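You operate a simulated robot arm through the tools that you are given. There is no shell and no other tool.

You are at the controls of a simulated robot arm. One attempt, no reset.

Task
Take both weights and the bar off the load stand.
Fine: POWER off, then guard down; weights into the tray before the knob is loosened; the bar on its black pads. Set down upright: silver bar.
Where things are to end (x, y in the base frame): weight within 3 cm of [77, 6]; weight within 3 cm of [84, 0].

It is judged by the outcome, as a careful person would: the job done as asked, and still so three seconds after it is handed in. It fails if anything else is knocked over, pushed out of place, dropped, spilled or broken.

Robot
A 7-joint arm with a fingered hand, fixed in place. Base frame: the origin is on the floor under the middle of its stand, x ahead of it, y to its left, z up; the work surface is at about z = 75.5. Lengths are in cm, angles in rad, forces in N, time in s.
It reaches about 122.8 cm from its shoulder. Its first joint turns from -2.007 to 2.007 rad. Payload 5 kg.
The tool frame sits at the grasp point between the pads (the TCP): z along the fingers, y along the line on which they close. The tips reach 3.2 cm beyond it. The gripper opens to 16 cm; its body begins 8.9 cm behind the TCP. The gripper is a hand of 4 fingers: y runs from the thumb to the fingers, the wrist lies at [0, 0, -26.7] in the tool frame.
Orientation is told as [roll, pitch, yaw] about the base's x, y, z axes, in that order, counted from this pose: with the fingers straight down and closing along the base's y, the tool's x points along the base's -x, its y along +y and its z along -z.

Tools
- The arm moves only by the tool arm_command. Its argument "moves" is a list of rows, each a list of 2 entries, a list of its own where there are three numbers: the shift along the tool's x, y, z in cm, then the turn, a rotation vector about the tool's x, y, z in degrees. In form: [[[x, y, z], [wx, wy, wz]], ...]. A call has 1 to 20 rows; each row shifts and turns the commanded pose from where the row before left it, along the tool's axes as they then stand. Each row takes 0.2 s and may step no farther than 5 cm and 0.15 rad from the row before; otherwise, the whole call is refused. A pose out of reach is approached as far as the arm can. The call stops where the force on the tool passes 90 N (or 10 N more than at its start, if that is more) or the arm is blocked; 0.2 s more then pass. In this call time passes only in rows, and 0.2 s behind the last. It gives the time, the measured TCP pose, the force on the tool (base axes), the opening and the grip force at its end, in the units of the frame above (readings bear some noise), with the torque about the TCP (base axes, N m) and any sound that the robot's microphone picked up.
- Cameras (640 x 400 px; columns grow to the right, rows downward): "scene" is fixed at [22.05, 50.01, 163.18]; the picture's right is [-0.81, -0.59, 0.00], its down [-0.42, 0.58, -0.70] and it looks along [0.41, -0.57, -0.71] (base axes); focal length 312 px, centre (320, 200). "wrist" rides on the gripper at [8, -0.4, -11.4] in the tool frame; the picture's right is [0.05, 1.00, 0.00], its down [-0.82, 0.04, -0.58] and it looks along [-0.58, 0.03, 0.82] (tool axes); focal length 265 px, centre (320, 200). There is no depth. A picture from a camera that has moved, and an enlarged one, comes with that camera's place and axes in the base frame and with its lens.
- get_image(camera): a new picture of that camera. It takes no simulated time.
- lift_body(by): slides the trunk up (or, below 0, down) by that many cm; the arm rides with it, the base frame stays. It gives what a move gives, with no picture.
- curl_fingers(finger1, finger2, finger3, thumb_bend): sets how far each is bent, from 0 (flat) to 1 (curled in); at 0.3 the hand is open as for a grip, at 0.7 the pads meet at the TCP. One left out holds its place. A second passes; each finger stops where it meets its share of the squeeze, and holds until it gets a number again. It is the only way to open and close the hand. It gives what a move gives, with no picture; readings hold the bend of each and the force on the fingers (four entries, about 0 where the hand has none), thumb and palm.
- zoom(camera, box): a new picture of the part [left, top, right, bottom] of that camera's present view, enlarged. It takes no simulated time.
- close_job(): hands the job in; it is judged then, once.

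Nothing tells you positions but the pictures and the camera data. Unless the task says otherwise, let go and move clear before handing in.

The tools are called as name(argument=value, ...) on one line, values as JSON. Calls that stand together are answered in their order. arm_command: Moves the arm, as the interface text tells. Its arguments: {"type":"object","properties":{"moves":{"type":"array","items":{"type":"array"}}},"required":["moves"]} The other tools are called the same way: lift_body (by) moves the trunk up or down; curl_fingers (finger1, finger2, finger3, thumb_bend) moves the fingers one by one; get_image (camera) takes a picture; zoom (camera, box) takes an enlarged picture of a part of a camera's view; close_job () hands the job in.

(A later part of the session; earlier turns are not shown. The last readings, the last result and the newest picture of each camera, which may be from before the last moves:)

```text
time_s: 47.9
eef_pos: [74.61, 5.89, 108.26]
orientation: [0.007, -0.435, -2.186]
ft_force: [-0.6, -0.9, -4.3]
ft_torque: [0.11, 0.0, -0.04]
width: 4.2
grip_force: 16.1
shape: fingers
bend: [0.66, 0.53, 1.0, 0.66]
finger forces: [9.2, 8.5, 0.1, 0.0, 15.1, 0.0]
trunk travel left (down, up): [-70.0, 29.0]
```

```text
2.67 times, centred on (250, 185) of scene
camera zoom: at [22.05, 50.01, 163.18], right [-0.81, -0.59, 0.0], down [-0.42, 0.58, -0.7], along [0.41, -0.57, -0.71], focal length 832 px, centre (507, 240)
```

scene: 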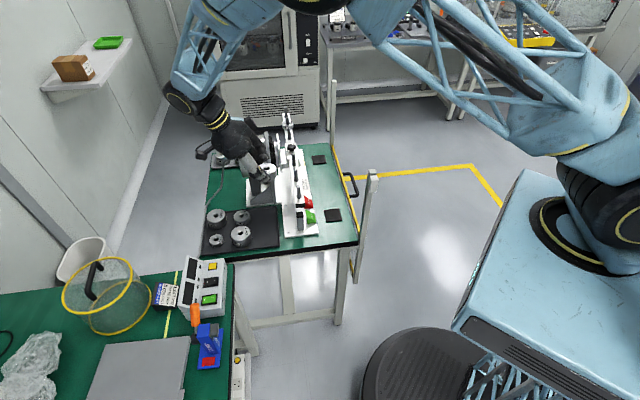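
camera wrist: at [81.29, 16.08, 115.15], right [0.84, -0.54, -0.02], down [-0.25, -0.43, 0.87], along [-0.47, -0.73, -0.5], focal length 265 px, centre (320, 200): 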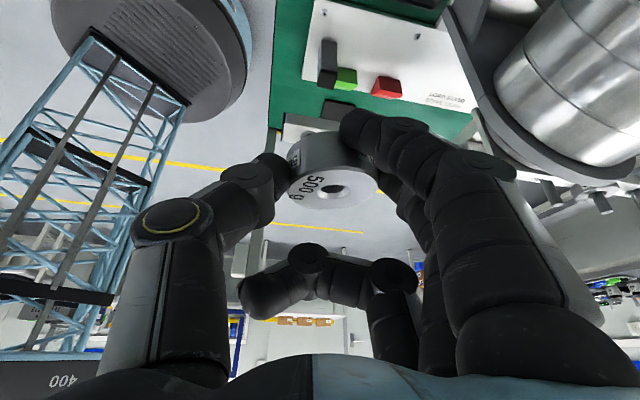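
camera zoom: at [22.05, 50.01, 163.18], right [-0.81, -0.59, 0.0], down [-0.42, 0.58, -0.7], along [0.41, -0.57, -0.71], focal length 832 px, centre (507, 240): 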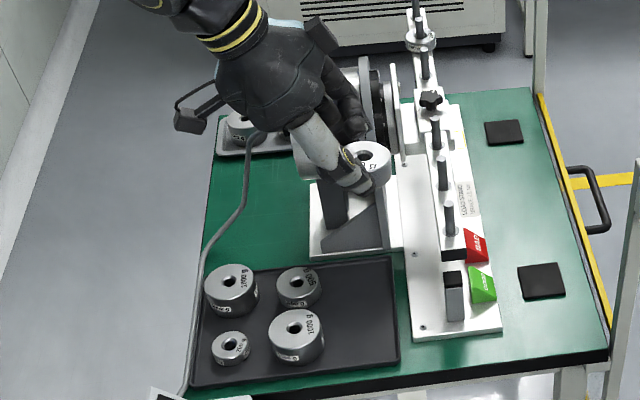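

Orientation is −125°. A further 20° gives finger 1 a clear lane past the tray's 500 g weight when it opens. Then I'll open finger 1 and look.

arm_command(moves=[[[0, 0, 0], [2.82, 0, 6.04]], [[0, 0, 0], [2.82, 0, 6.04]], [[0, 0, 0], [2.82, 0, 6.04]]])

curl_fingers(finger1=0.2)

get_image(camera="wrist")

zoom(camera="scene", box=[190, 110, 310, 260])

```text
time_s: 48.7
eef_pos: [74.57, 5.84, 108.18]
orientation: [0.005, -0.435, -2.532]
ft_force: [0.1, -0.8, -4.9]
ft_torque: [0.11, -0.03, 0.05]
width: 4.16
grip_force: 15.9
shape: fingers
bend: [0.66, 0.53, 1.0, 0.66]
finger forces: [9.7, 8.2, 0.1, 0.0, 14.8, 0.0]
trunk travel left (down, up): [-70.0, 29.0]
```

```text
time_s: 49.7
eef_pos: [74.7, 5.95, 108.11]
orientation: [0.006, -0.433, -2.533]
ft_force: [-0.7, -0.1, -4.8]
ft_torque: [0.09, -0.05, -0.02]
width: 11.87
grip_force: 11.7
shape: fingers
bend: [0.2, 0.52, 1.0, 0.66]
finger forces: [0.0, 11.6, 0.1, 0.0, 11.6, 0.1]
trunk travel left (down, up): [-70.0, 29.0]
```

```text
taken
camera wrist: at [84.3, 13.28, 115.21], right [0.61, -0.79, -0.02], down [-0.39, -0.32, 0.87], along [-0.69, -0.52, -0.5], focal length 265 px, centre (320, 200)
```

wrist: 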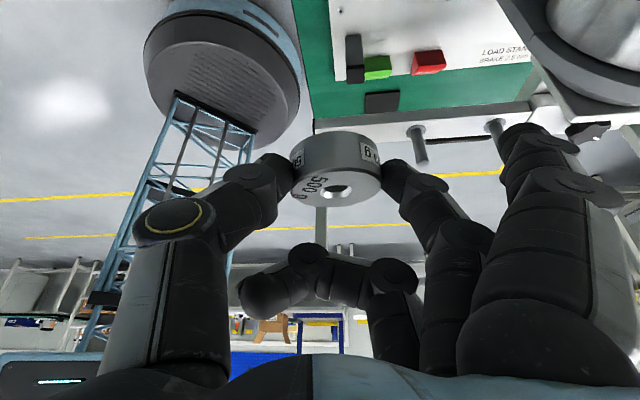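

```text
2.67 times, centred on (250, 185) of scene
camera zoom: at [22.05, 50.01, 163.18], right [-0.81, -0.59, 0.0], down [-0.42, 0.58, -0.7], along [0.41, -0.57, -0.71], focal length 832 px, centre (507, 240)
```

zoom: 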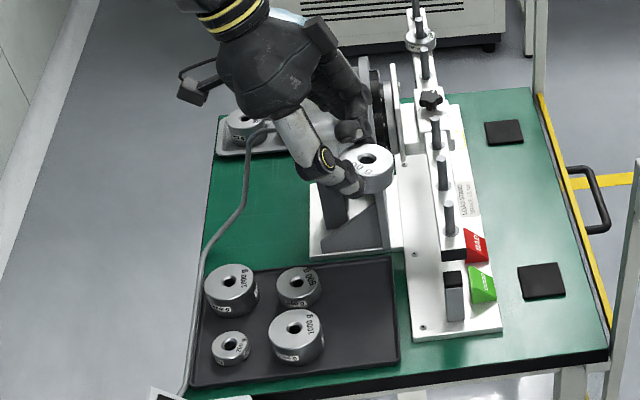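

The grip is still firm and finger 1 is out of the way. I'll shift over the target spot (weight to about (78, 4.9)) and lower most of the way.

arm_command(moves=[[[1.85, 1.0, -0.86], [0, 0, 0]], [[1.85, 1.0, -0.86], [0, 0, 0]], [[1.68, 0, 3.63], [0, 0, 0]], [[1.68, 0, 3.63], [0, 0, 0]], [[1.68, 0, 3.63], [0, 0, 0]], [[1.68, 0, 3.63], [0, 0, 0]]])

get_image(camera="wrist")

zoom(camera="scene", box=[190, 150, 310, 270])

```text
time_s: 51.1
eef_pos: [79.16, 6.6, 91.91]
orientation: [0.005, -0.434, -2.536]
ft_force: [0.3, -0.3, -3.9]
ft_torque: [0.1, 0.0, -0.01]
width: 11.89
grip_force: 11.7
shape: fingers
bend: [0.2, 0.52, 1.0, 0.66]
finger forces: [0.0, 11.6, 0.0, 0.1, 11.3, 0.1]
trunk travel left (down, up): [-70.0, 29.0]
```

```text
taken
camera wrist: at [88.84, 13.82, 98.92], right [0.61, -0.79, -0.02], down [-0.39, -0.32, 0.87], along [-0.69, -0.52, -0.5], focal length 265 px, centre (320, 200)
```

wrist: 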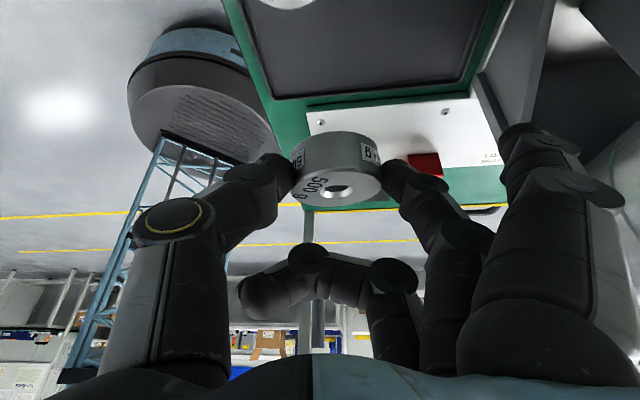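

```text
3.33 times, centred on (250, 210) of scene
camera zoom: at [22.05, 50.01, 163.18], right [-0.81, -0.59, 0.0], down [-0.42, 0.58, -0.7], along [0.41, -0.57, -0.71], focal length 1040 px, centre (553, 167)
```

zoom: 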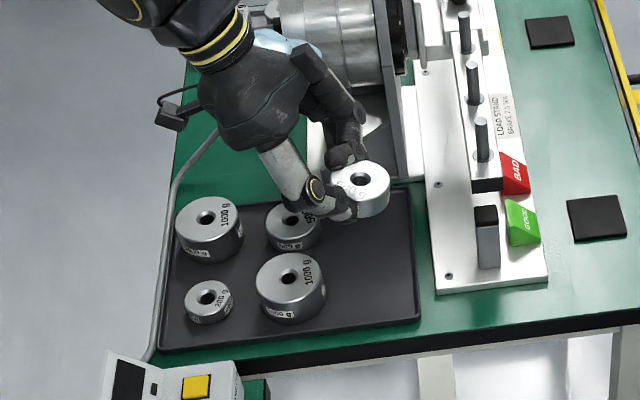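

The weight is over the empty part of the tray. Lowering another 8 cm, then checking clearance to neighbours.

arm_command(moves=[[[1.26, 0, 2.72], [0, 0, 0]], [[1.26, 0, 2.72], [0, 0, 0]], [[0.84, 0, 1.82], [0, 0, 0]]])

get_image(camera="wrist")

zoom(camera="scene", box=[200, 180, 300, 270])

```text
time_s: 51.9
eef_pos: [79.09, 6.58, 84.18]
orientation: [0.006, -0.434, -2.534]
ft_force: [0.2, 1.1, -3.5]
ft_torque: [0.1, -0.07, 0.06]
width: 11.88
grip_force: 12.0
shape: fingers
bend: [0.2, 0.52, 1.0, 0.66]
finger forces: [0.1, 11.5, 0.1, 0.0, 11.5, 0.1]
trunk travel left (down, up): [-70.0, 29.0]
```

```text
taken
camera wrist: at [88.78, 13.91, 91.13], right [0.61, -0.79, -0.02], down [-0.39, -0.32, 0.87], along [-0.69, -0.52, -0.5], focal length 265 px, centre (320, 200)
```

wrist: 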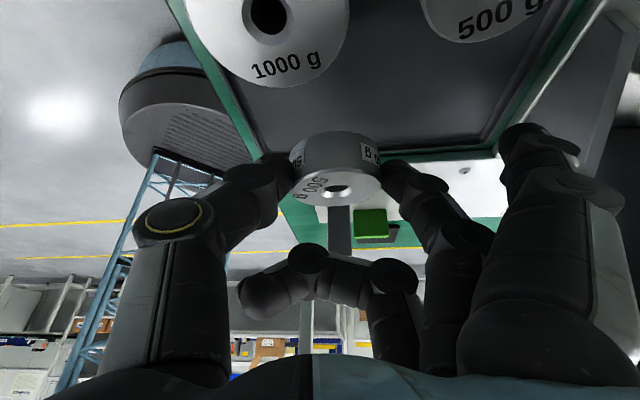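

```text
4.44 times, centred on (250, 225) of scene
camera zoom: at [22.05, 50.01, 163.18], right [-0.81, -0.59, 0.0], down [-0.42, 0.58, -0.7], along [0.41, -0.57, -0.71], focal length 1387 px, centre (631, 89)
```

zoom: 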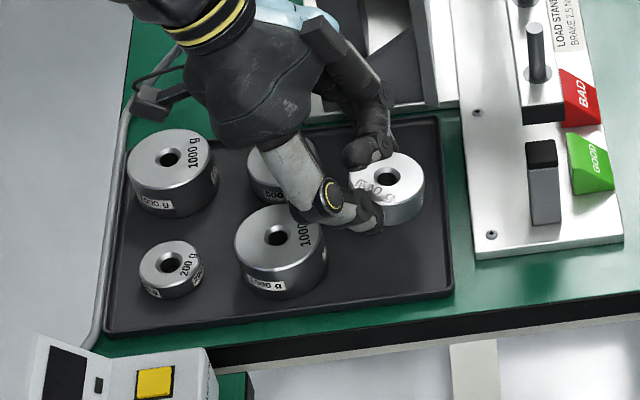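

Clear of the neighbours. Lowering the last few centimetres in small steps, watching the force for touchdown.

arm_command(moves=[[[0.63, 0, 1.36], [0, 0, 0]], [[0.63, 0, 1.36], [0, 0, 0]]])

arm_command(moves=[[[0.21, 0, 0.454], [0, 0, 0]], [[0.126, 0, 0.272], [0, 0, 0]]])

zoom(camera="scene", box=[240, 195, 300, 245])

get_image(camera="wrist")

```text
time_s: 52.5
eef_pos: [79.23, 6.58, 81.03]
orientation: [0.005, -0.433, -2.531]
ft_force: [1.0, 0.6, -4.9]
ft_torque: [0.11, 0.0, -0.01]
width: 11.87
grip_force: 11.6
shape: fingers
bend: [0.2, 0.52, 1.0, 0.66]
finger forces: [0.0, 11.5, 0.0, 0.0, 11.3, 0.0]
trunk travel left (down, up): [-70.0, 29.0]
```

```text
time_s: 53.1
eef_pos: [79.13, 6.61, 80.36]
orientation: [0.006, -0.434, -2.532]
ft_force: [-0.1, 0.1, -4.4]
ft_torque: [0.12, 0.0, -0.03]
width: 11.86
grip_force: 11.5
shape: fingers
bend: [0.2, 0.52, 1.0, 0.66]
finger forces: [0.1, 11.3, 0.0, 0.0, 11.3, 0.1]
trunk travel left (down, up): [-70.0, 29.0]
```

```text
8.00 times, centred on (270, 220) of scene
camera zoom: at [22.05, 50.01, 163.18], right [-0.81, -0.59, 0.0], down [-0.42, 0.58, -0.7], along [0.41, -0.57, -0.71], focal length 2497 px, centre (720, 40)
```

zoom: 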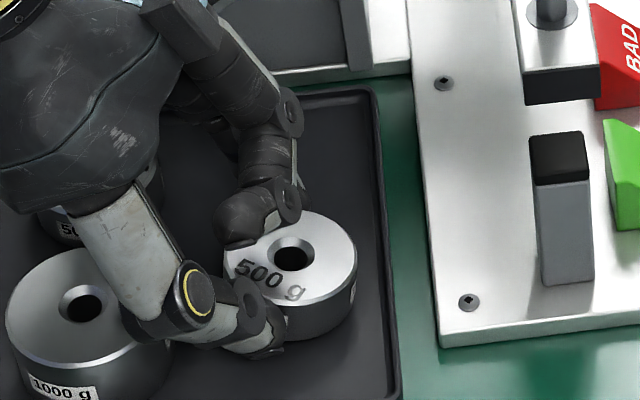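

```text
taken
camera wrist: at [88.79, 13.94, 87.38], right [0.61, -0.79, -0.02], down [-0.39, -0.32, 0.87], along [-0.69, -0.52, -0.5], focal length 265 px, centre (320, 200)
```

wrist: 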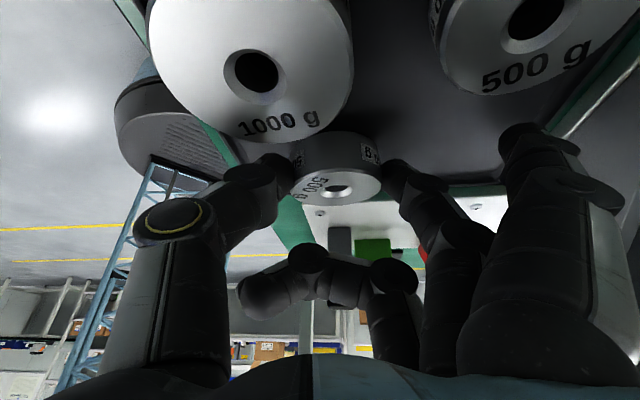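

No contact yet (still carrying the full 4.4 N). I'll keep lowering in 2–3 mm steps.

arm_command(moves=[[[0.084, 0, 0.182], [0, 0, 0]], [[0.084, 0, 0.182], [0, 0, 0]]])

arm_command(moves=[[[0.084, 0, 0.182], [0, 0, 0]]])

arm_command(moves=[[[0.084, 0, 0.182], [0, 0, 0]]])

```text
time_s: 53.7
eef_pos: [79.13, 6.66, 80.03]
orientation: [0.007, -0.435, -2.533]
ft_force: [0.5, 0.3, -0.3]
ft_torque: [-0.06, -0.04, 0.0]
width: 11.88
grip_force: 11.9
shape: fingers
bend: [0.2, 0.52, 1.0, 0.66]
finger forces: [0.0, 11.6, 0.1, 0.1, 12.1, 0.1]
trunk travel left (down, up): [-70.0, 29.0]
```

```text
time_s: 54.1
eef_pos: [79.08, 6.49, 79.9]
orientation: [0.005, -0.433, -2.531]
ft_force: [1.1, 2.3, 4.0]
ft_torque: [-0.18, -0.07, -0.01]
width: 11.89
grip_force: 13.0
shape: fingers
bend: [0.2, 0.53, 1.0, 0.66]
finger forces: [0.0, 11.7, 0.0, 0.1, 13.8, 0.1]
trunk travel left (down, up): [-70.0, 29.0]
```

```text
time_s: 54.5
eef_pos: [79.15, 6.5, 79.8]
orientation: [0.004, -0.432, -2.535]
ft_force: [0.9, 4.2, 8.1]
ft_torque: [-0.33, -0.13, 0.06]
width: 11.87
grip_force: 13.2
shape: fingers
bend: [0.2, 0.54, 1.0, 0.66]
finger forces: [0.0, 12.1, 0.0, 0.1, 15.1, 0.0]
trunk travel left (down, up): [-70.0, 29.0]
```

The weight has touched down on the tray. I'll ease off 2 mm and then release it.

arm_command(moves=[[[-0.084, 0, -0.182], [0, 0, 0]]])

curl_fingers(finger2=0.42, thumb_bend=0.54)

zoom(camera="scene", box=[240, 195, 300, 245])

get_image(camera="wrist")

```text
time_s: 54.9
eef_pos: [79.02, 6.41, 79.79]
orientation: [0.008, -0.436, -2.534]
ft_force: [1.8, 1.6, 2.5]
ft_torque: [-0.16, -0.1, 0.06]
width: 11.88
grip_force: 13.1
shape: fingers
bend: [0.2, 0.53, 1.0, 0.66]
finger forces: [0.0, 12.4, 0.1, 0.0, 13.2, 0.1]
trunk travel left (down, up): [-70.0, 29.0]
```

```text
time_s: 55.9
eef_pos: [79.13, 6.48, 79.82]
orientation: [0.006, -0.434, -2.534]
ft_force: [-0.1, 0.4, 0.1]
ft_torque: [0.04, -0.02, -0.01]
width: 13.54
grip_force: 0.1
shape: fingers
bend: [0.2, 0.42, 1.0, 0.54]
finger forces: [0.0, 0.1, 0.0, 0.1, 0.0, 0.0]
trunk travel left (down, up): [-70.0, 29.0]
```

```text
8.00 times, centred on (270, 220) of scene
camera zoom: at [22.05, 50.01, 163.18], right [-0.81, -0.59, 0.0], down [-0.42, 0.58, -0.7], along [0.41, -0.57, -0.71], focal length 2497 px, centre (720, 40)
```

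zoom: 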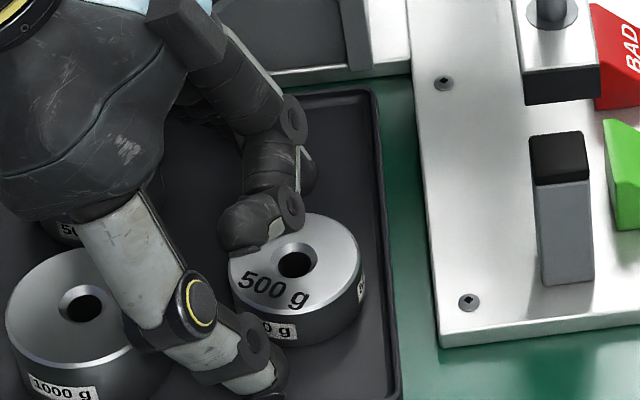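

```text
taken
camera wrist: at [88.8, 13.81, 86.8], right [0.61, -0.79, -0.02], down [-0.39, -0.32, 0.87], along [-0.69, -0.52, -0.5], focal length 265 px, centre (320, 200)
```

wrist: 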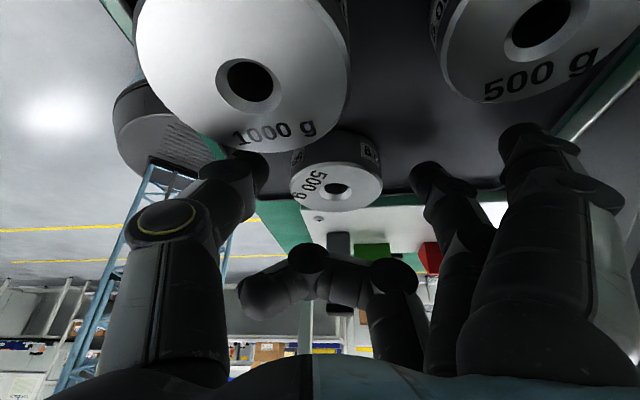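

The 500 g weight is standing flat in the tray. Raising the hand straight up now.

arm_command(moves=[[[-0.42, 0, -0.908], [0, 0, 0]], [[-0.84, 0, -1.816], [0, 0, 0]], [[-1.68, 0, -3.63], [0, 0, 0]], [[-1.68, 0, -3.63], [0, 0, 0]], [[-1.68, 0, -3.63], [0, 0, 0]], [[-1.68, 0, -3.63], [0, 0, 0]], [[-1.68, 0, -3.63], [0, 0, 0]], [[-1.68, 0, -3.63], [0, 0, 0]], [[-1.68, 0, -3.63], [0, 0, 0]], [[-1.68, 0, -3.63], [0, 0, 0]], [[-1.68, 0, -3.63], [0, 0, 0]]])

zoom(camera="scene", box=[190, 150, 310, 270])

```text
time_s: 58.3
eef_pos: [79.02, 6.58, 118.84]
orientation: [0.004, -0.432, -2.533]
ft_force: [-0.4, -0.5, -0.4]
ft_torque: [0.01, 0.0, -0.01]
width: 13.52
grip_force: 0.0
shape: fingers
bend: [0.2, 0.42, 1.0, 0.54]
finger forces: [0.0, 0.1, 0.0, 0.0, 0.0, 0.0]
trunk travel left (down, up): [-70.0, 29.0]
```

```text
3.33 times, centred on (250, 210) of scene
camera zoom: at [22.05, 50.01, 163.18], right [-0.81, -0.59, 0.0], down [-0.42, 0.58, -0.7], along [0.41, -0.57, -0.71], focal length 1040 px, centre (553, 167)
```

zoom: 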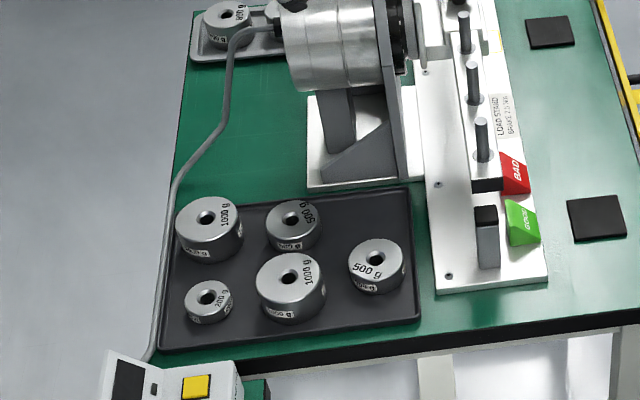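

The 500 g weight stands at about (78.2, 4.4), within tolerance. Now I'll reorient the hand (yaw −45°, slight 12° lean) with fingers 1 and 3 curled, ready for the 200 g weight.

curl_fingers(finger1=1.0, finger2=0.5, finger3=1.0, thumb_bend=0.5)

arm_command(moves=[[[0, 0, 0], [-3.23, 0, -6.98]], [[0, 0, 0], [-3.23, 0, -6.98]], [[0, 0, 0], [-3.23, 0, -6.98]], [[0, 0, 0], [-3.23, 0, -6.98]], [[0, 0, 0], [-3.23, 0, -6.98]], [[0, 0, 0], [-3.23, 0, -6.98]], [[0, 0, 0], [-3.23, 0, -6.98]], [[0, 0, 0], [-3.23, 0, -6.98]], [[0, 0, 0], [-3.23, 0, -6.98]], [[0, 0, 0], [-3.23, 0, -6.98]], [[0, 0, 0], [-3.23, 0, -6.98]], [[0, 0, 0], [-3.23, 0, -6.98]], [[0, 0, 0], [-3.23, 0, -6.98]], [[0, 0, 0], [0, 6.4, 0]], [[0, 0, 0], [0, 6.4, 0]]])

get_image(camera="wrist")

```text
time_s: 59.3
eef_pos: [79.19, 6.61, 118.86]
orientation: [0.005, -0.435, -2.534]
ft_force: [0.5, 0.0, 0.1]
ft_torque: [0.02, 0.01, -0.03]
width: 6.16
grip_force: 0.0
shape: fingers
bend: [1.0, 0.5, 1.0, 0.5]
finger forces: [0.1, 0.0, 0.0, 0.1, 0.0, 0.0]
trunk travel left (down, up): [-70.0, 29.0]
```

```text
time_s: 62.5
eef_pos: [79.0, 6.54, 118.87]
orientation: [-0.002, -0.213, -0.785]
ft_force: [-0.4, -0.6, -0.2]
ft_torque: [0.01, 0.0, 0.01]
width: 6.18
grip_force: 0.1
shape: fingers
bend: [1.0, 0.5, 1.0, 0.5]
finger forces: [0.1, 0.0, 0.0, 0.0, 0.0, 0.0]
trunk travel left (down, up): [-70.0, 29.0]
```

```text
taken
camera wrist: at [71.57, 13.6, 128.34], right [0.67, 0.74, -0.01], down [0.51, -0.45, 0.74], along [0.54, -0.5, -0.68], focal length 265 px, centre (320, 200)
```

wrist: 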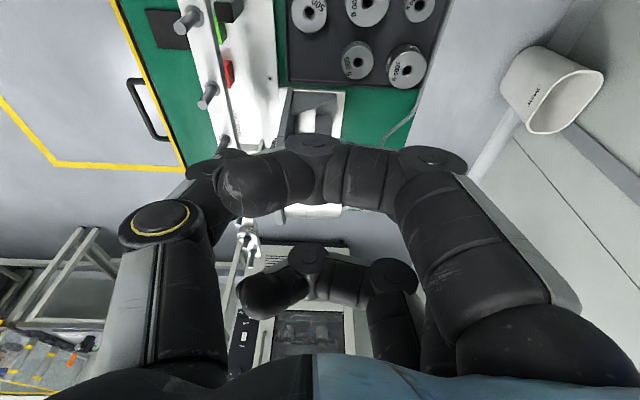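

Ready orientation achieved. Moving at height above the motor to the 200 g weight's position near (95.5, -30).

arm_command(moves=[[[-4.01, -1.572, 0.867], [0, 0, 0]], [[-4.01, -1.572, 0.867], [0, 0, 0]], [[-4.01, -1.572, 0.867], [0, 0, 0]], [[-4.01, -1.572, 0.867], [0, 0, 0]], [[-4.01, -1.572, 0.867], [0, 0, 0]], [[-4.01, -1.572, 0.867], [0, 0, 0]], [[-4.01, -1.572, 0.867], [0, 0, 0]], [[-4.01, -1.572, 0.867], [0, 0, 0]], [[-4.01, -1.572, 0.867], [0, 0, 0]]])

get_image(camera="wrist")

zoom(camera="scene", box=[230, 40, 350, 160])

```text
time_s: 64.5
eef_pos: [95.31, -29.78, 118.67]
orientation: [-0.003, -0.213, -0.785]
ft_force: [0.0, 0.2, -0.7]
ft_torque: [0.01, 0.03, 0.0]
width: 6.17
grip_force: 0.1
shape: fingers
bend: [1.0, 0.5, 1.0, 0.5]
finger forces: [0.0, 0.1, 0.0, 0.0, 0.0, 0.0]
trunk travel left (down, up): [-70.0, 29.0]
```

```text
taken
camera wrist: at [87.72, -22.77, 128.25], right [0.67, 0.74, -0.01], down [0.51, -0.45, 0.74], along [0.54, -0.5, -0.68], focal length 265 px, centre (320, 200)
```

wrist: 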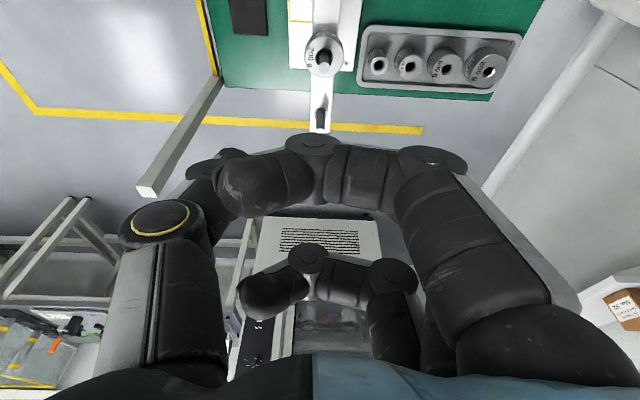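

```text
3.33 times, centred on (290, 100) of scene
camera zoom: at [22.05, 50.01, 163.18], right [-0.81, -0.59, 0.0], down [-0.42, 0.58, -0.7], along [0.41, -0.57, -0.71], focal length 1040 px, centre (420, 533)
```

zoom: 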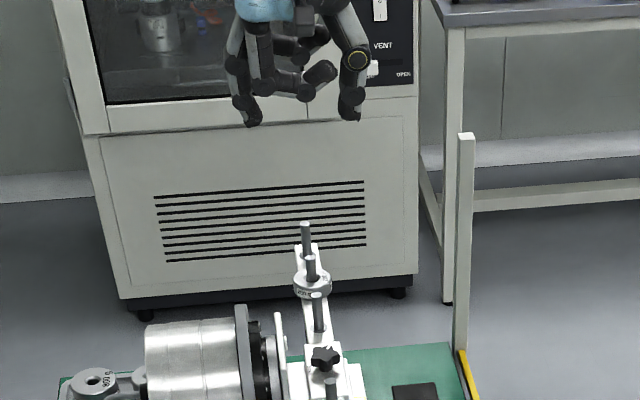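

I see the 200 g weight below. Zooming for an exact measurement.

zoom(camera="wrist", box=[264, 0, 384, 140])

zoom(camera="scene", box=[270, 100, 320, 140])

```text
2.86 times, centred on (324, 70) of wrist
camera zoom: at [87.72, -22.77, 128.25], right [0.67, 0.74, -0.01], down [0.51, -0.45, 0.74], along [0.54, -0.5, -0.68], focal length 758 px, centre (309, 571)
```

zoom: 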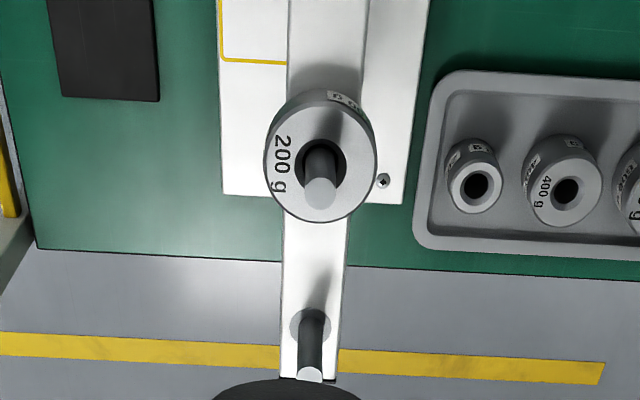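

```text
10.00 times, centred on (295, 120) of scene
camera zoom: at [22.05, 50.01, 163.18], right [-0.81, -0.59, 0.0], down [-0.42, 0.58, -0.7], along [0.41, -0.57, -0.71], focal length 3122 px, centre (570, 1000)
```

zoom: 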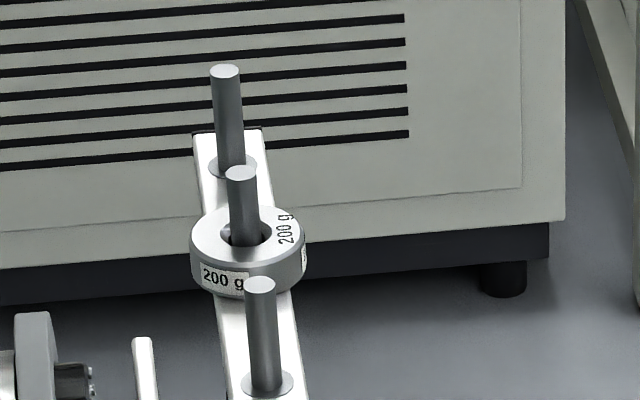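

The weight is at u≈88.85, v≈46.55, bar top z≈95.4. I'll descend to 6 cm above grasp height and recheck.

arm_command(moves=[[[0.96, 0.07, 4.46], [0, 0, 0]], [[0.96, 0.07, 4.46], [0, 0, 0]], [[0.96, 0.07, 4.46], [0, 0, 0]]])

get_image(camera="wrist")

zoom(camera="scene", box=[250, 80, 330, 140])

```text
time_s: 65.3
eef_pos: [95.41, -29.53, 105.19]
orientation: [-0.001, -0.216, -0.784]
ft_force: [-0.8, 0.1, 0.0]
ft_torque: [0.0, 0.04, -0.03]
width: 6.17
grip_force: 0.1
shape: fingers
bend: [1.0, 0.5, 1.0, 0.5]
finger forces: [0.0, 0.0, 0.0, 0.0, 0.0, 0.0]
trunk travel left (down, up): [-70.0, 29.0]
```

```text
taken
camera wrist: at [87.93, -22.52, 114.65], right [0.67, 0.74, -0.01], down [0.51, -0.45, 0.74], along [0.54, -0.5, -0.67], focal length 265 px, centre (320, 200)
```

wrist: 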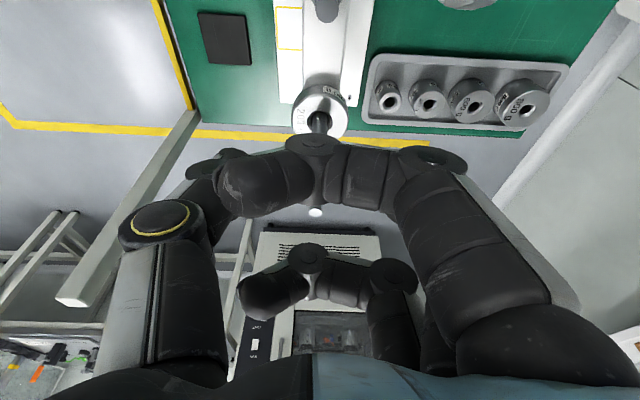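

```text
6.67 times, centred on (290, 110) of scene
camera zoom: at [22.05, 50.01, 163.18], right [-0.81, -0.59, 0.0], down [-0.42, 0.58, -0.7], along [0.41, -0.57, -0.71], focal length 2081 px, centre (520, 800)
```

zoom: 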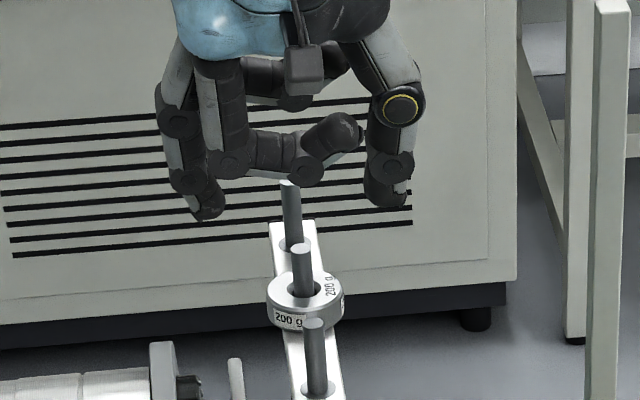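

zoom(camera="wrist", box=[264, 40, 384, 160])

```text
3.33 times, centred on (324, 100) of wrist
camera zoom: at [87.93, -22.52, 114.65], right [0.67, 0.74, -0.01], down [0.51, -0.45, 0.74], along [0.54, -0.5, -0.67], focal length 885 px, centre (307, 533)
```

zoom: 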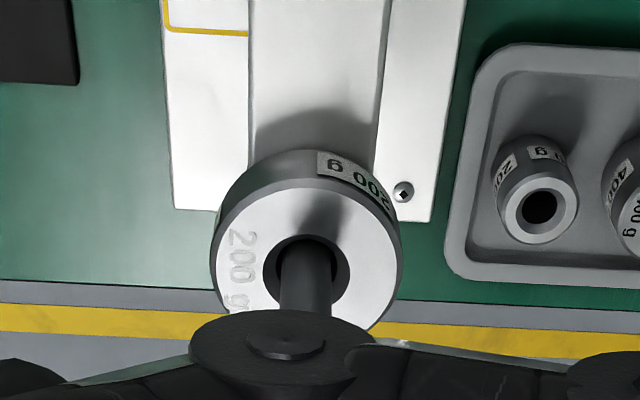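

Alignment is good (weight centred within 1 mm in the closing direction). Descending to grasp height.

arm_command(moves=[[[0.5, 0, 2.3], [0, 0, 0]], [[0.5, 0, 2.3], [0, 0, 0]], [[0.35, 0, 1.65], [0, 0, 0]]])

zoom(camera="scene", box=[260, 90, 330, 140])

get_image(camera="wrist")

```text
time_s: 66.1
eef_pos: [95.51, -29.4, 98.86]
orientation: [-0.002, -0.215, -0.785]
ft_force: [0.4, -0.7, 0.4]
ft_torque: [0.01, 0.05, 0.0]
width: 6.18
grip_force: 0.0
shape: fingers
bend: [1.0, 0.5, 1.0, 0.5]
finger forces: [0.0, 0.0, 0.1, 0.0, 0.0, 0.1]
trunk travel left (down, up): [-70.0, 29.0]
```

```text
8.00 times, centred on (295, 115) of scene
camera zoom: at [22.05, 50.01, 163.18], right [-0.81, -0.59, 0.0], down [-0.42, 0.58, -0.7], along [0.41, -0.57, -0.71], focal length 2497 px, centre (520, 880)
```

zoom: 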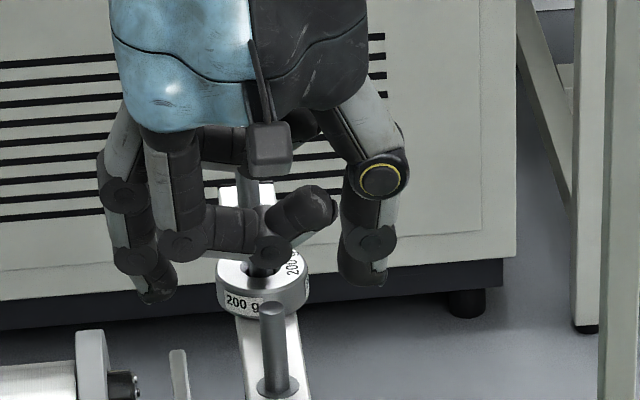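

```text
taken
camera wrist: at [87.89, -22.33, 108.27], right [0.67, 0.74, -0.01], down [0.51, -0.45, 0.74], along [0.54, -0.5, -0.68], focal length 265 px, centre (320, 200)
```

wrist: 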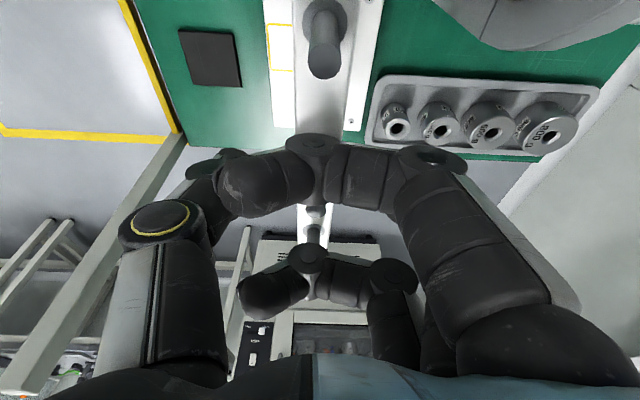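

Finger 2 and thumb straddle the weight evenly. Closing.

curl_fingers(finger2=0.72, thumb_bend=0.72)

zoom(camera="scene", box=[260, 90, 330, 140])

```text
time_s: 67.1
eef_pos: [95.31, -29.37, 99.16]
orientation: [-0.001, -0.215, -0.784]
ft_force: [4.0, -3.5, 14.8]
ft_torque: [-0.14, -0.19, -0.03]
width: 5.13
grip_force: 17.9
shape: fingers
bend: [1.0, 0.68, 1.0, 0.69]
finger forces: [0.0, 20.4, 0.0, 0.0, 15.2, 0.1]
trunk travel left (down, up): [-70.0, 29.0]
```

```text
8.00 times, centred on (295, 115) of scene
camera zoom: at [22.05, 50.01, 163.18], right [-0.81, -0.59, 0.0], down [-0.42, 0.58, -0.7], along [0.41, -0.57, -0.71], focal length 2497 px, centre (520, 880)
```

zoom: 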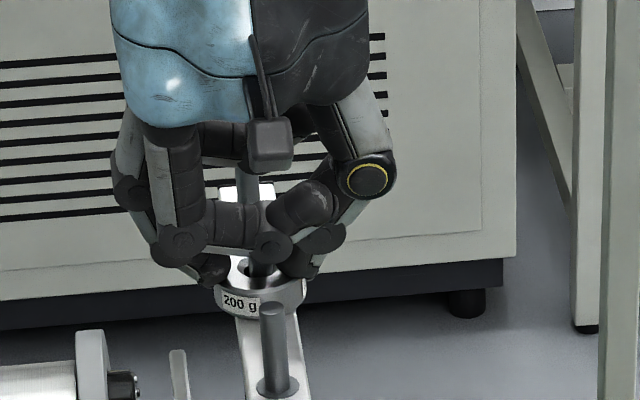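

The fingertips ended up on top of the weight rather than beside it (pressing down ~15 N). I'll reopen, go 1.3 cm lower, and close again.

curl_fingers(finger2=0.5, thumb_bend=0.5)

arm_command(moves=[[[0.14, 0, 0.64], [0, 0, 0]], [[0.14, 0, 0.64], [0, 0, 0]]])

zoom(camera="scene", box=[260, 90, 330, 140])

```text
time_s: 68.1
eef_pos: [95.28, -29.22, 98.86]
orientation: [-0.002, -0.213, -0.785]
ft_force: [0.1, 0.2, -0.5]
ft_torque: [-0.02, -0.01, -0.01]
width: 6.18
grip_force: 0.1
shape: fingers
bend: [1.0, 0.5, 1.0, 0.5]
finger forces: [0.0, 0.0, 0.1, 0.1, 0.1, 0.1]
trunk travel left (down, up): [-70.0, 29.0]
```

```text
time_s: 68.7
eef_pos: [95.3, -29.35, 97.55]
orientation: [-0.002, -0.215, -0.786]
ft_force: [0.4, 0.1, -0.5]
ft_torque: [-0.02, 0.02, -0.03]
width: 6.18
grip_force: 0.1
shape: fingers
bend: [1.0, 0.5, 1.0, 0.5]
finger forces: [0.0, 0.1, 0.0, 0.0, 0.0, 0.0]
trunk travel left (down, up): [-70.0, 29.0]
```

```text
8.00 times, centred on (295, 115) of scene
camera zoom: at [22.05, 50.01, 163.18], right [-0.81, -0.59, 0.0], down [-0.42, 0.58, -0.7], along [0.41, -0.57, -0.71], focal length 2497 px, centre (520, 880)
```

zoom: 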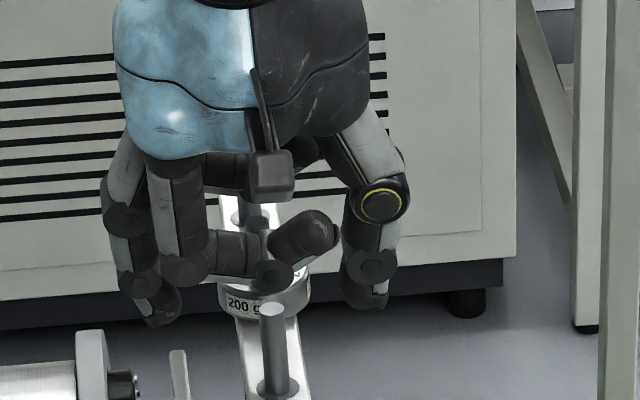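

curl_fingers(finger2=0.72, thumb_bend=0.72)

zoom(camera="scene", box=[260, 90, 330, 140])

```text
time_s: 69.7
eef_pos: [95.17, -29.4, 97.57]
orientation: [0.0, -0.213, -0.786]
ft_force: [-10.6, -5.4, -0.9]
ft_torque: [-0.05, 0.23, -0.16]
width: 5.33
grip_force: 14.4
shape: fingers
bend: [1.0, 0.6, 1.0, 0.66]
finger forces: [0.0, 8.3, 0.1, 0.0, 20.3, 0.1]
trunk travel left (down, up): [-70.0, 29.0]
```

```text
8.00 times, centred on (295, 115) of scene
camera zoom: at [22.05, 50.01, 163.18], right [-0.81, -0.59, 0.0], down [-0.42, 0.58, -0.7], along [0.41, -0.57, -0.71], focal length 2497 px, centre (520, 880)
```

zoom: 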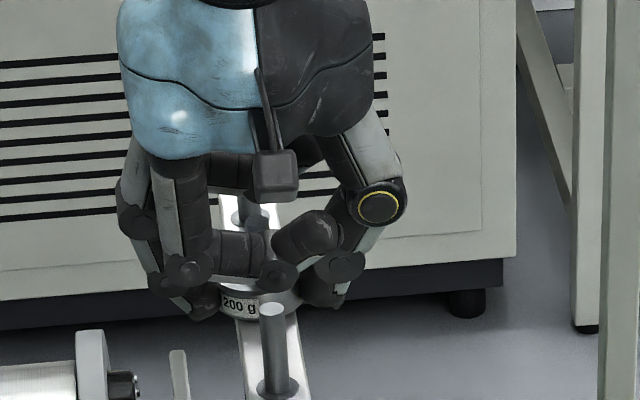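

A proper side grip now. Balancing the squeeze by shifting ~5 mm toward the thumb side.

arm_command(moves=[[[0, -0.15, 0], [0, 0, 0]], [[0, -0.15, 0], [0, 0, 0]], [[0, -0.15, 0], [0, 0, 0]]])

```text
time_s: 70.5
eef_pos: [95.19, -29.56, 97.61]
orientation: [0.0, -0.214, -0.786]
ft_force: [-5.9, -2.2, -1.0]
ft_torque: [0.01, 0.13, -0.05]
width: 5.26
grip_force: 13.1
shape: fingers
bend: [1.0, 0.59, 1.0, 0.66]
finger forces: [0.1, 11.0, 0.0, 0.0, 15.3, 0.1]
trunk travel left (down, up): [-70.0, 29.0]
```

arm_command(moves=[[[0.08, -0.17, 0], [0, 0, 0]], [[0.08, -0.17, 0], [0, 0, 0]]])

```text
time_s: 71.1
eef_pos: [94.63, -29.86, 97.55]
orientation: [-0.002, -0.214, -0.785]
ft_force: [0.3, -0.2, 0.5]
ft_torque: [0.03, -0.02, 0.01]
width: 5.2
grip_force: 13.0
shape: fingers
bend: [1.0, 0.58, 1.0, 0.67]
finger forces: [0.0, 12.9, 0.1, 0.1, 12.4, 0.0]
trunk travel left (down, up): [-70.0, 29.0]
```

Balanced at about 12.6 N each. Test lift of 1 cm, then check.

arm_command(moves=[[[-0.105, 0, -0.49], [0, 0, 0]], [[-0.105, 0, -0.49], [0, 0, 0]]])

zoom(camera="scene", box=[260, 90, 330, 140])

```text
time_s: 71.7
eef_pos: [94.67, -29.89, 98.56]
orientation: [-0.001, -0.215, -0.785]
ft_force: [0.1, -0.5, -1.9]
ft_torque: [0.02, 0.03, -0.02]
width: 5.21
grip_force: 12.6
shape: fingers
bend: [1.0, 0.58, 1.0, 0.67]
finger forces: [0.0, 12.7, 0.0, 0.1, 12.3, 0.0]
trunk travel left (down, up): [-70.0, 29.0]
```

```text
8.00 times, centred on (295, 115) of scene
camera zoom: at [22.05, 50.01, 163.18], right [-0.81, -0.59, 0.0], down [-0.42, 0.58, -0.7], along [0.41, -0.57, -0.71], focal length 2497 px, centre (520, 880)
```

zoom: 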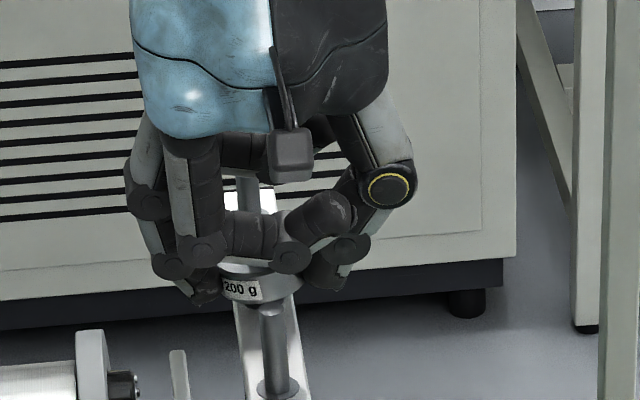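

The weight lifts (−1.9 N = 200 g). Continuing straight up past the peg and on to transfer height.

arm_command(moves=[[[-0.21, 0, -0.977], [0, 0, 0]], [[-0.21, 0, -0.977], [0, 0, 0]], [[-0.21, 0, -0.977], [0, 0, 0]], [[-0.21, 0, -0.977], [0, 0, 0]], [[-0.21, 0, -0.977], [0, 0, 0]], [[-0.21, 0, -0.977], [0, 0, 0]], [[-0.42, 0, -1.95], [0, 0, 0]], [[-0.63, 0, -2.93], [0, 0, 0]], [[-0.63, 0, -2.93], [0, 0, 0]], [[-0.63, 0, -2.93], [0, 0, 0]], [[-0.63, 0, -2.93], [0, 0, 0]]])

zoom(camera="scene", box=[230, 30, 350, 160])

get_image(camera="wrist")

```text
time_s: 74.1
eef_pos: [94.47, -29.56, 118.54]
orientation: [-0.001, -0.213, -0.787]
ft_force: [-0.6, 0.7, -2.1]
ft_torque: [0.0, 0.04, -0.01]
width: 5.2
grip_force: 12.5
shape: fingers
bend: [1.0, 0.57, 1.0, 0.67]
finger forces: [0.1, 12.8, 0.0, 0.0, 12.4, 0.0]
trunk travel left (down, up): [-70.0, 29.0]
```

```text
3.08 times, centred on (290, 95) of scene
camera zoom: at [22.05, 50.01, 163.18], right [-0.81, -0.59, 0.0], down [-0.42, 0.58, -0.7], along [0.41, -0.57, -0.71], focal length 960 px, centre (412, 523)
```

zoom: 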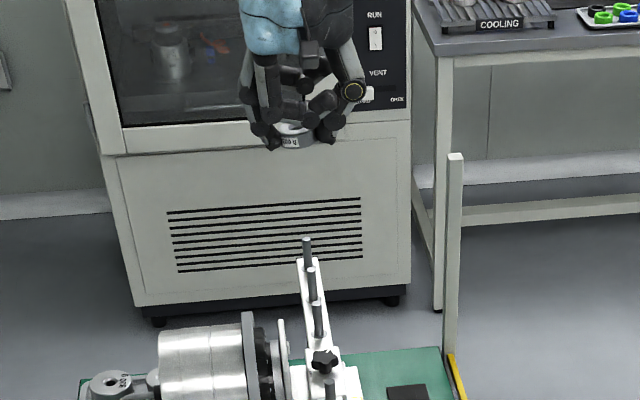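

```text
taken
camera wrist: at [87.06, -22.56, 128.07], right [0.67, 0.74, -0.01], down [0.51, -0.45, 0.74], along [0.54, -0.5, -0.67], focal length 265 px, centre (320, 200)
```

wrist: 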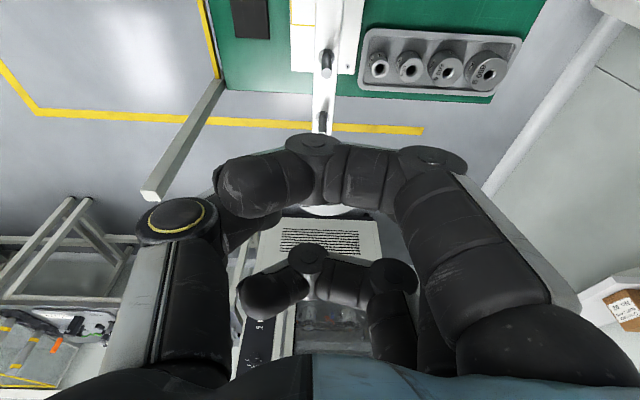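

The 200 g weight is securely held. Moving it back over to the tray at transfer height, toward (83, 0.2).

arm_command(moves=[[[3.65, 1.53, -0.79], [0, 0, 0]], [[3.65, 1.53, -0.79], [0, 0, 0]], [[3.65, 1.53, -0.79], [0, 0, 0]], [[3.65, 1.53, -0.79], [0, 0, 0]], [[3.65, 1.53, -0.79], [0, 0, 0]], [[3.65, 1.53, -0.79], [0, 0, 0]], [[3.65, 1.53, -0.79], [0, 0, 0]], [[3.65, 1.53, -0.79], [0, 0, 0]]])

get_image(camera="scene")

get_image(camera="wrist")

```text
time_s: 75.9
eef_pos: [82.24, 0.28, 118.58]
orientation: [-0.003, -0.215, -0.785]
ft_force: [0.1, 0.6, -1.1]
ft_torque: [-0.02, 0.02, -0.01]
width: 5.19
grip_force: 12.5
shape: fingers
bend: [1.0, 0.57, 1.0, 0.67]
finger forces: [0.0, 12.6, 0.1, 0.0, 12.3, 0.0]
trunk travel left (down, up): [-70.0, 29.0]
```

```text
taken
```

scene: 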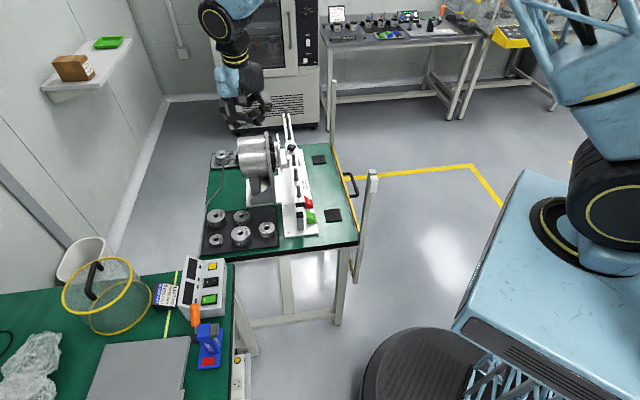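

```text
taken
camera wrist: at [74.66, 7.31, 128.03], right [0.67, 0.74, -0.01], down [0.51, -0.45, 0.74], along [0.54, -0.5, -0.67], focal length 265 px, centre (320, 200)
```

wrist: 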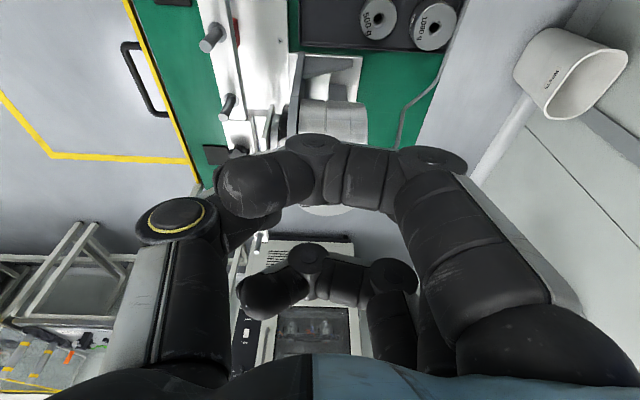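

Above the spot. Descending in stages beside the motor.

arm_command(moves=[[[0.83, 0, 3.83], [0, 0, 0]], [[0.83, 0, 3.83], [0, 0, 0]], [[0.83, 0, 3.83], [0, 0, 0]], [[0.83, 0, 3.83], [0, 0, 0]], [[0.83, 0, 3.83], [0, 0, 0]], [[0.83, 0, 3.83], [0, 0, 0]]])

zoom(camera="scene", box=[190, 130, 310, 270])

get_image(camera="wrist")

```text
time_s: 77.3
eef_pos: [82.28, 0.14, 94.95]
orientation: [-0.001, -0.217, -0.785]
ft_force: [0.0, 0.5, -2.2]
ft_torque: [0.03, 0.09, -0.01]
width: 5.19
grip_force: 12.1
shape: fingers
bend: [1.0, 0.57, 1.0, 0.67]
finger forces: [0.0, 12.4, 0.0, 0.0, 12.0, 0.1]
trunk travel left (down, up): [-70.0, 29.0]
```

```text
2.86 times, centred on (250, 200) of scene
camera zoom: at [22.05, 50.01, 163.18], right [-0.81, -0.59, 0.0], down [-0.42, 0.58, -0.7], along [0.41, -0.57, -0.71], focal length 892 px, centre (520, 200)
```

zoom: 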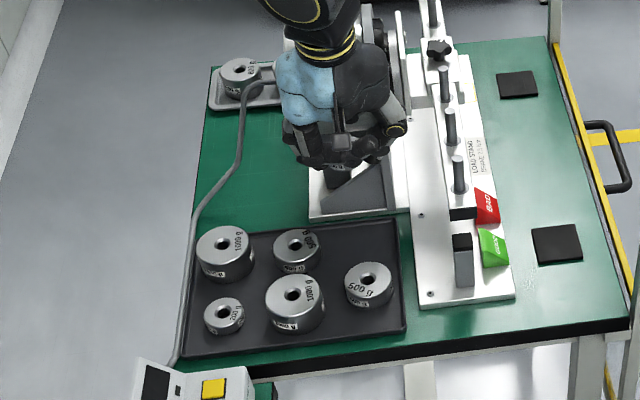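

```text
taken
camera wrist: at [74.74, 7.18, 104.38], right [0.67, 0.74, -0.01], down [0.51, -0.45, 0.74], along [0.54, -0.5, -0.68], focal length 265 px, centre (320, 200)
```

wrist: 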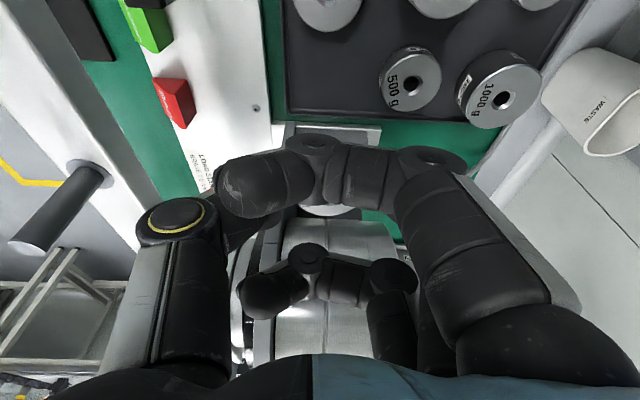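

arm_command(moves=[[[0.74, 0, 3.42], [0, 0, 0]], [[0.74, 0, 3.42], [0, 0, 0]], [[0.74, 0, 3.42], [0, 0, 0]]])

zoom(camera="scene", box=[215, 180, 305, 250])

get_image(camera="wrist")

```text
time_s: 78.1
eef_pos: [82.39, -0.2, 84.43]
orientation: [-0.002, -0.214, -0.788]
ft_force: [1.2, 0.2, -1.9]
ft_torque: [-0.01, 0.05, -0.02]
width: 5.21
grip_force: 12.3
shape: fingers
bend: [1.0, 0.57, 1.0, 0.68]
finger forces: [0.0, 12.5, 0.1, 0.0, 12.2, 0.0]
trunk travel left (down, up): [-70.0, 29.0]
```

```text
5.71 times, centred on (260, 215) of scene
camera zoom: at [22.05, 50.01, 163.18], right [-0.81, -0.59, 0.0], down [-0.42, 0.58, -0.7], along [0.41, -0.57, -0.71], focal length 1784 px, centre (663, 114)
```

zoom: 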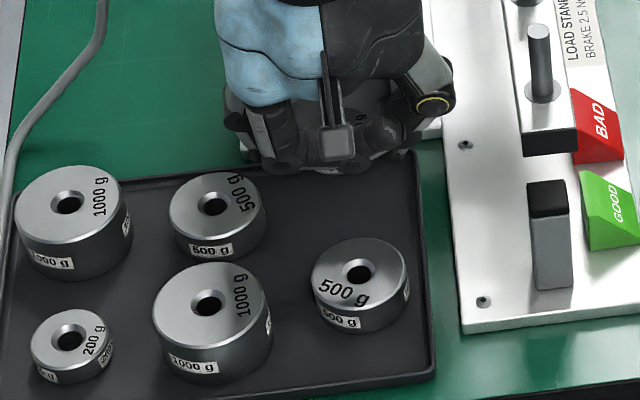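

```text
taken
camera wrist: at [74.83, 6.91, 93.92], right [0.67, 0.74, -0.01], down [0.51, -0.45, 0.74], along [0.54, -0.5, -0.67], focal length 265 px, centre (320, 200)
```

wrist: 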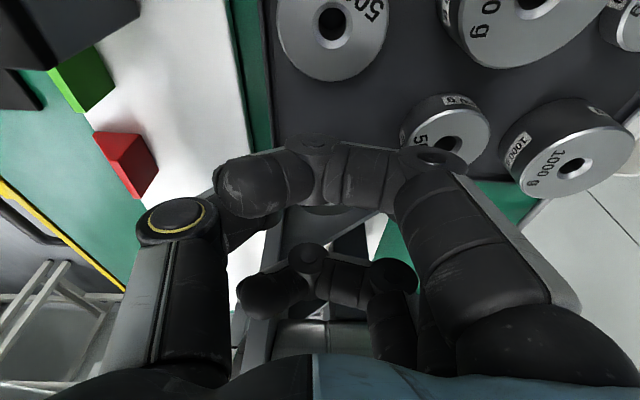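

Lowering closer, then small steps with force checks.

arm_command(moves=[[[0.32, 0, 1.47], [0, 0, 0]], [[0.32, 0, 1.47], [0, 0, 0]], [[0.21, 0, 0.977], [0, 0, 0]]])

arm_command(moves=[[[0.063, 0, 0.293], [0, 0, 0]]])

arm_command(moves=[[[0.063, 0, 0.293], [0, 0, 0]]])

zoom(camera="scene", box=[215, 180, 305, 250])

```text
time_s: 78.9
eef_pos: [82.11, -0.03, 80.37]
orientation: [-0.002, -0.214, -0.785]
ft_force: [0.5, -0.5, -2.4]
ft_torque: [0.05, 0.01, -0.02]
width: 5.19
grip_force: 12.1
shape: fingers
bend: [1.0, 0.57, 1.0, 0.68]
finger forces: [0.1, 12.5, 0.1, 0.0, 12.1, 0.0]
trunk travel left (down, up): [-70.0, 29.0]
```

```text
time_s: 79.3
eef_pos: [82.18, -0.12, 80.06]
orientation: [-0.002, -0.215, -0.785]
ft_force: [-0.5, 0.3, -2.3]
ft_torque: [0.02, 0.05, -0.02]
width: 5.18
grip_force: 12.0
shape: fingers
bend: [1.0, 0.57, 1.0, 0.68]
finger forces: [0.0, 12.4, 0.0, 0.1, 12.1, 0.0]
trunk travel left (down, up): [-70.0, 29.0]
```

```text
time_s: 79.7
eef_pos: [82.15, -0.02, 79.69]
orientation: [-0.001, -0.215, -0.784]
ft_force: [1.0, -0.1, -2.2]
ft_torque: [0.0, 0.05, 0.01]
width: 5.21
grip_force: 12.3
shape: fingers
bend: [1.0, 0.57, 1.0, 0.68]
finger forces: [0.0, 12.5, 0.0, 0.0, 12.2, 0.1]
trunk travel left (down, up): [-70.0, 29.0]
```

```text
5.71 times, centred on (260, 215) of scene
camera zoom: at [22.05, 50.01, 163.18], right [-0.81, -0.59, 0.0], down [-0.42, 0.58, -0.7], along [0.41, -0.57, -0.71], focal length 1784 px, centre (663, 114)
```

zoom: 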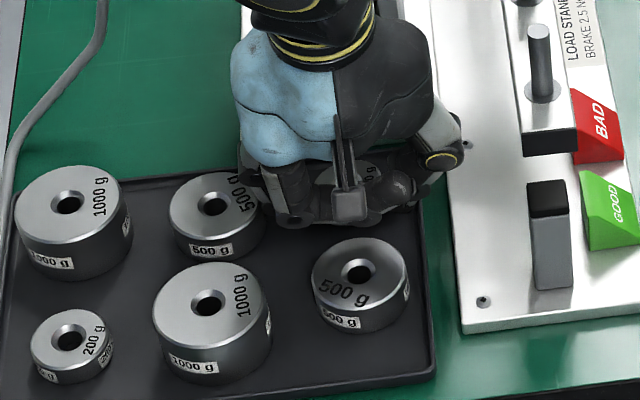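

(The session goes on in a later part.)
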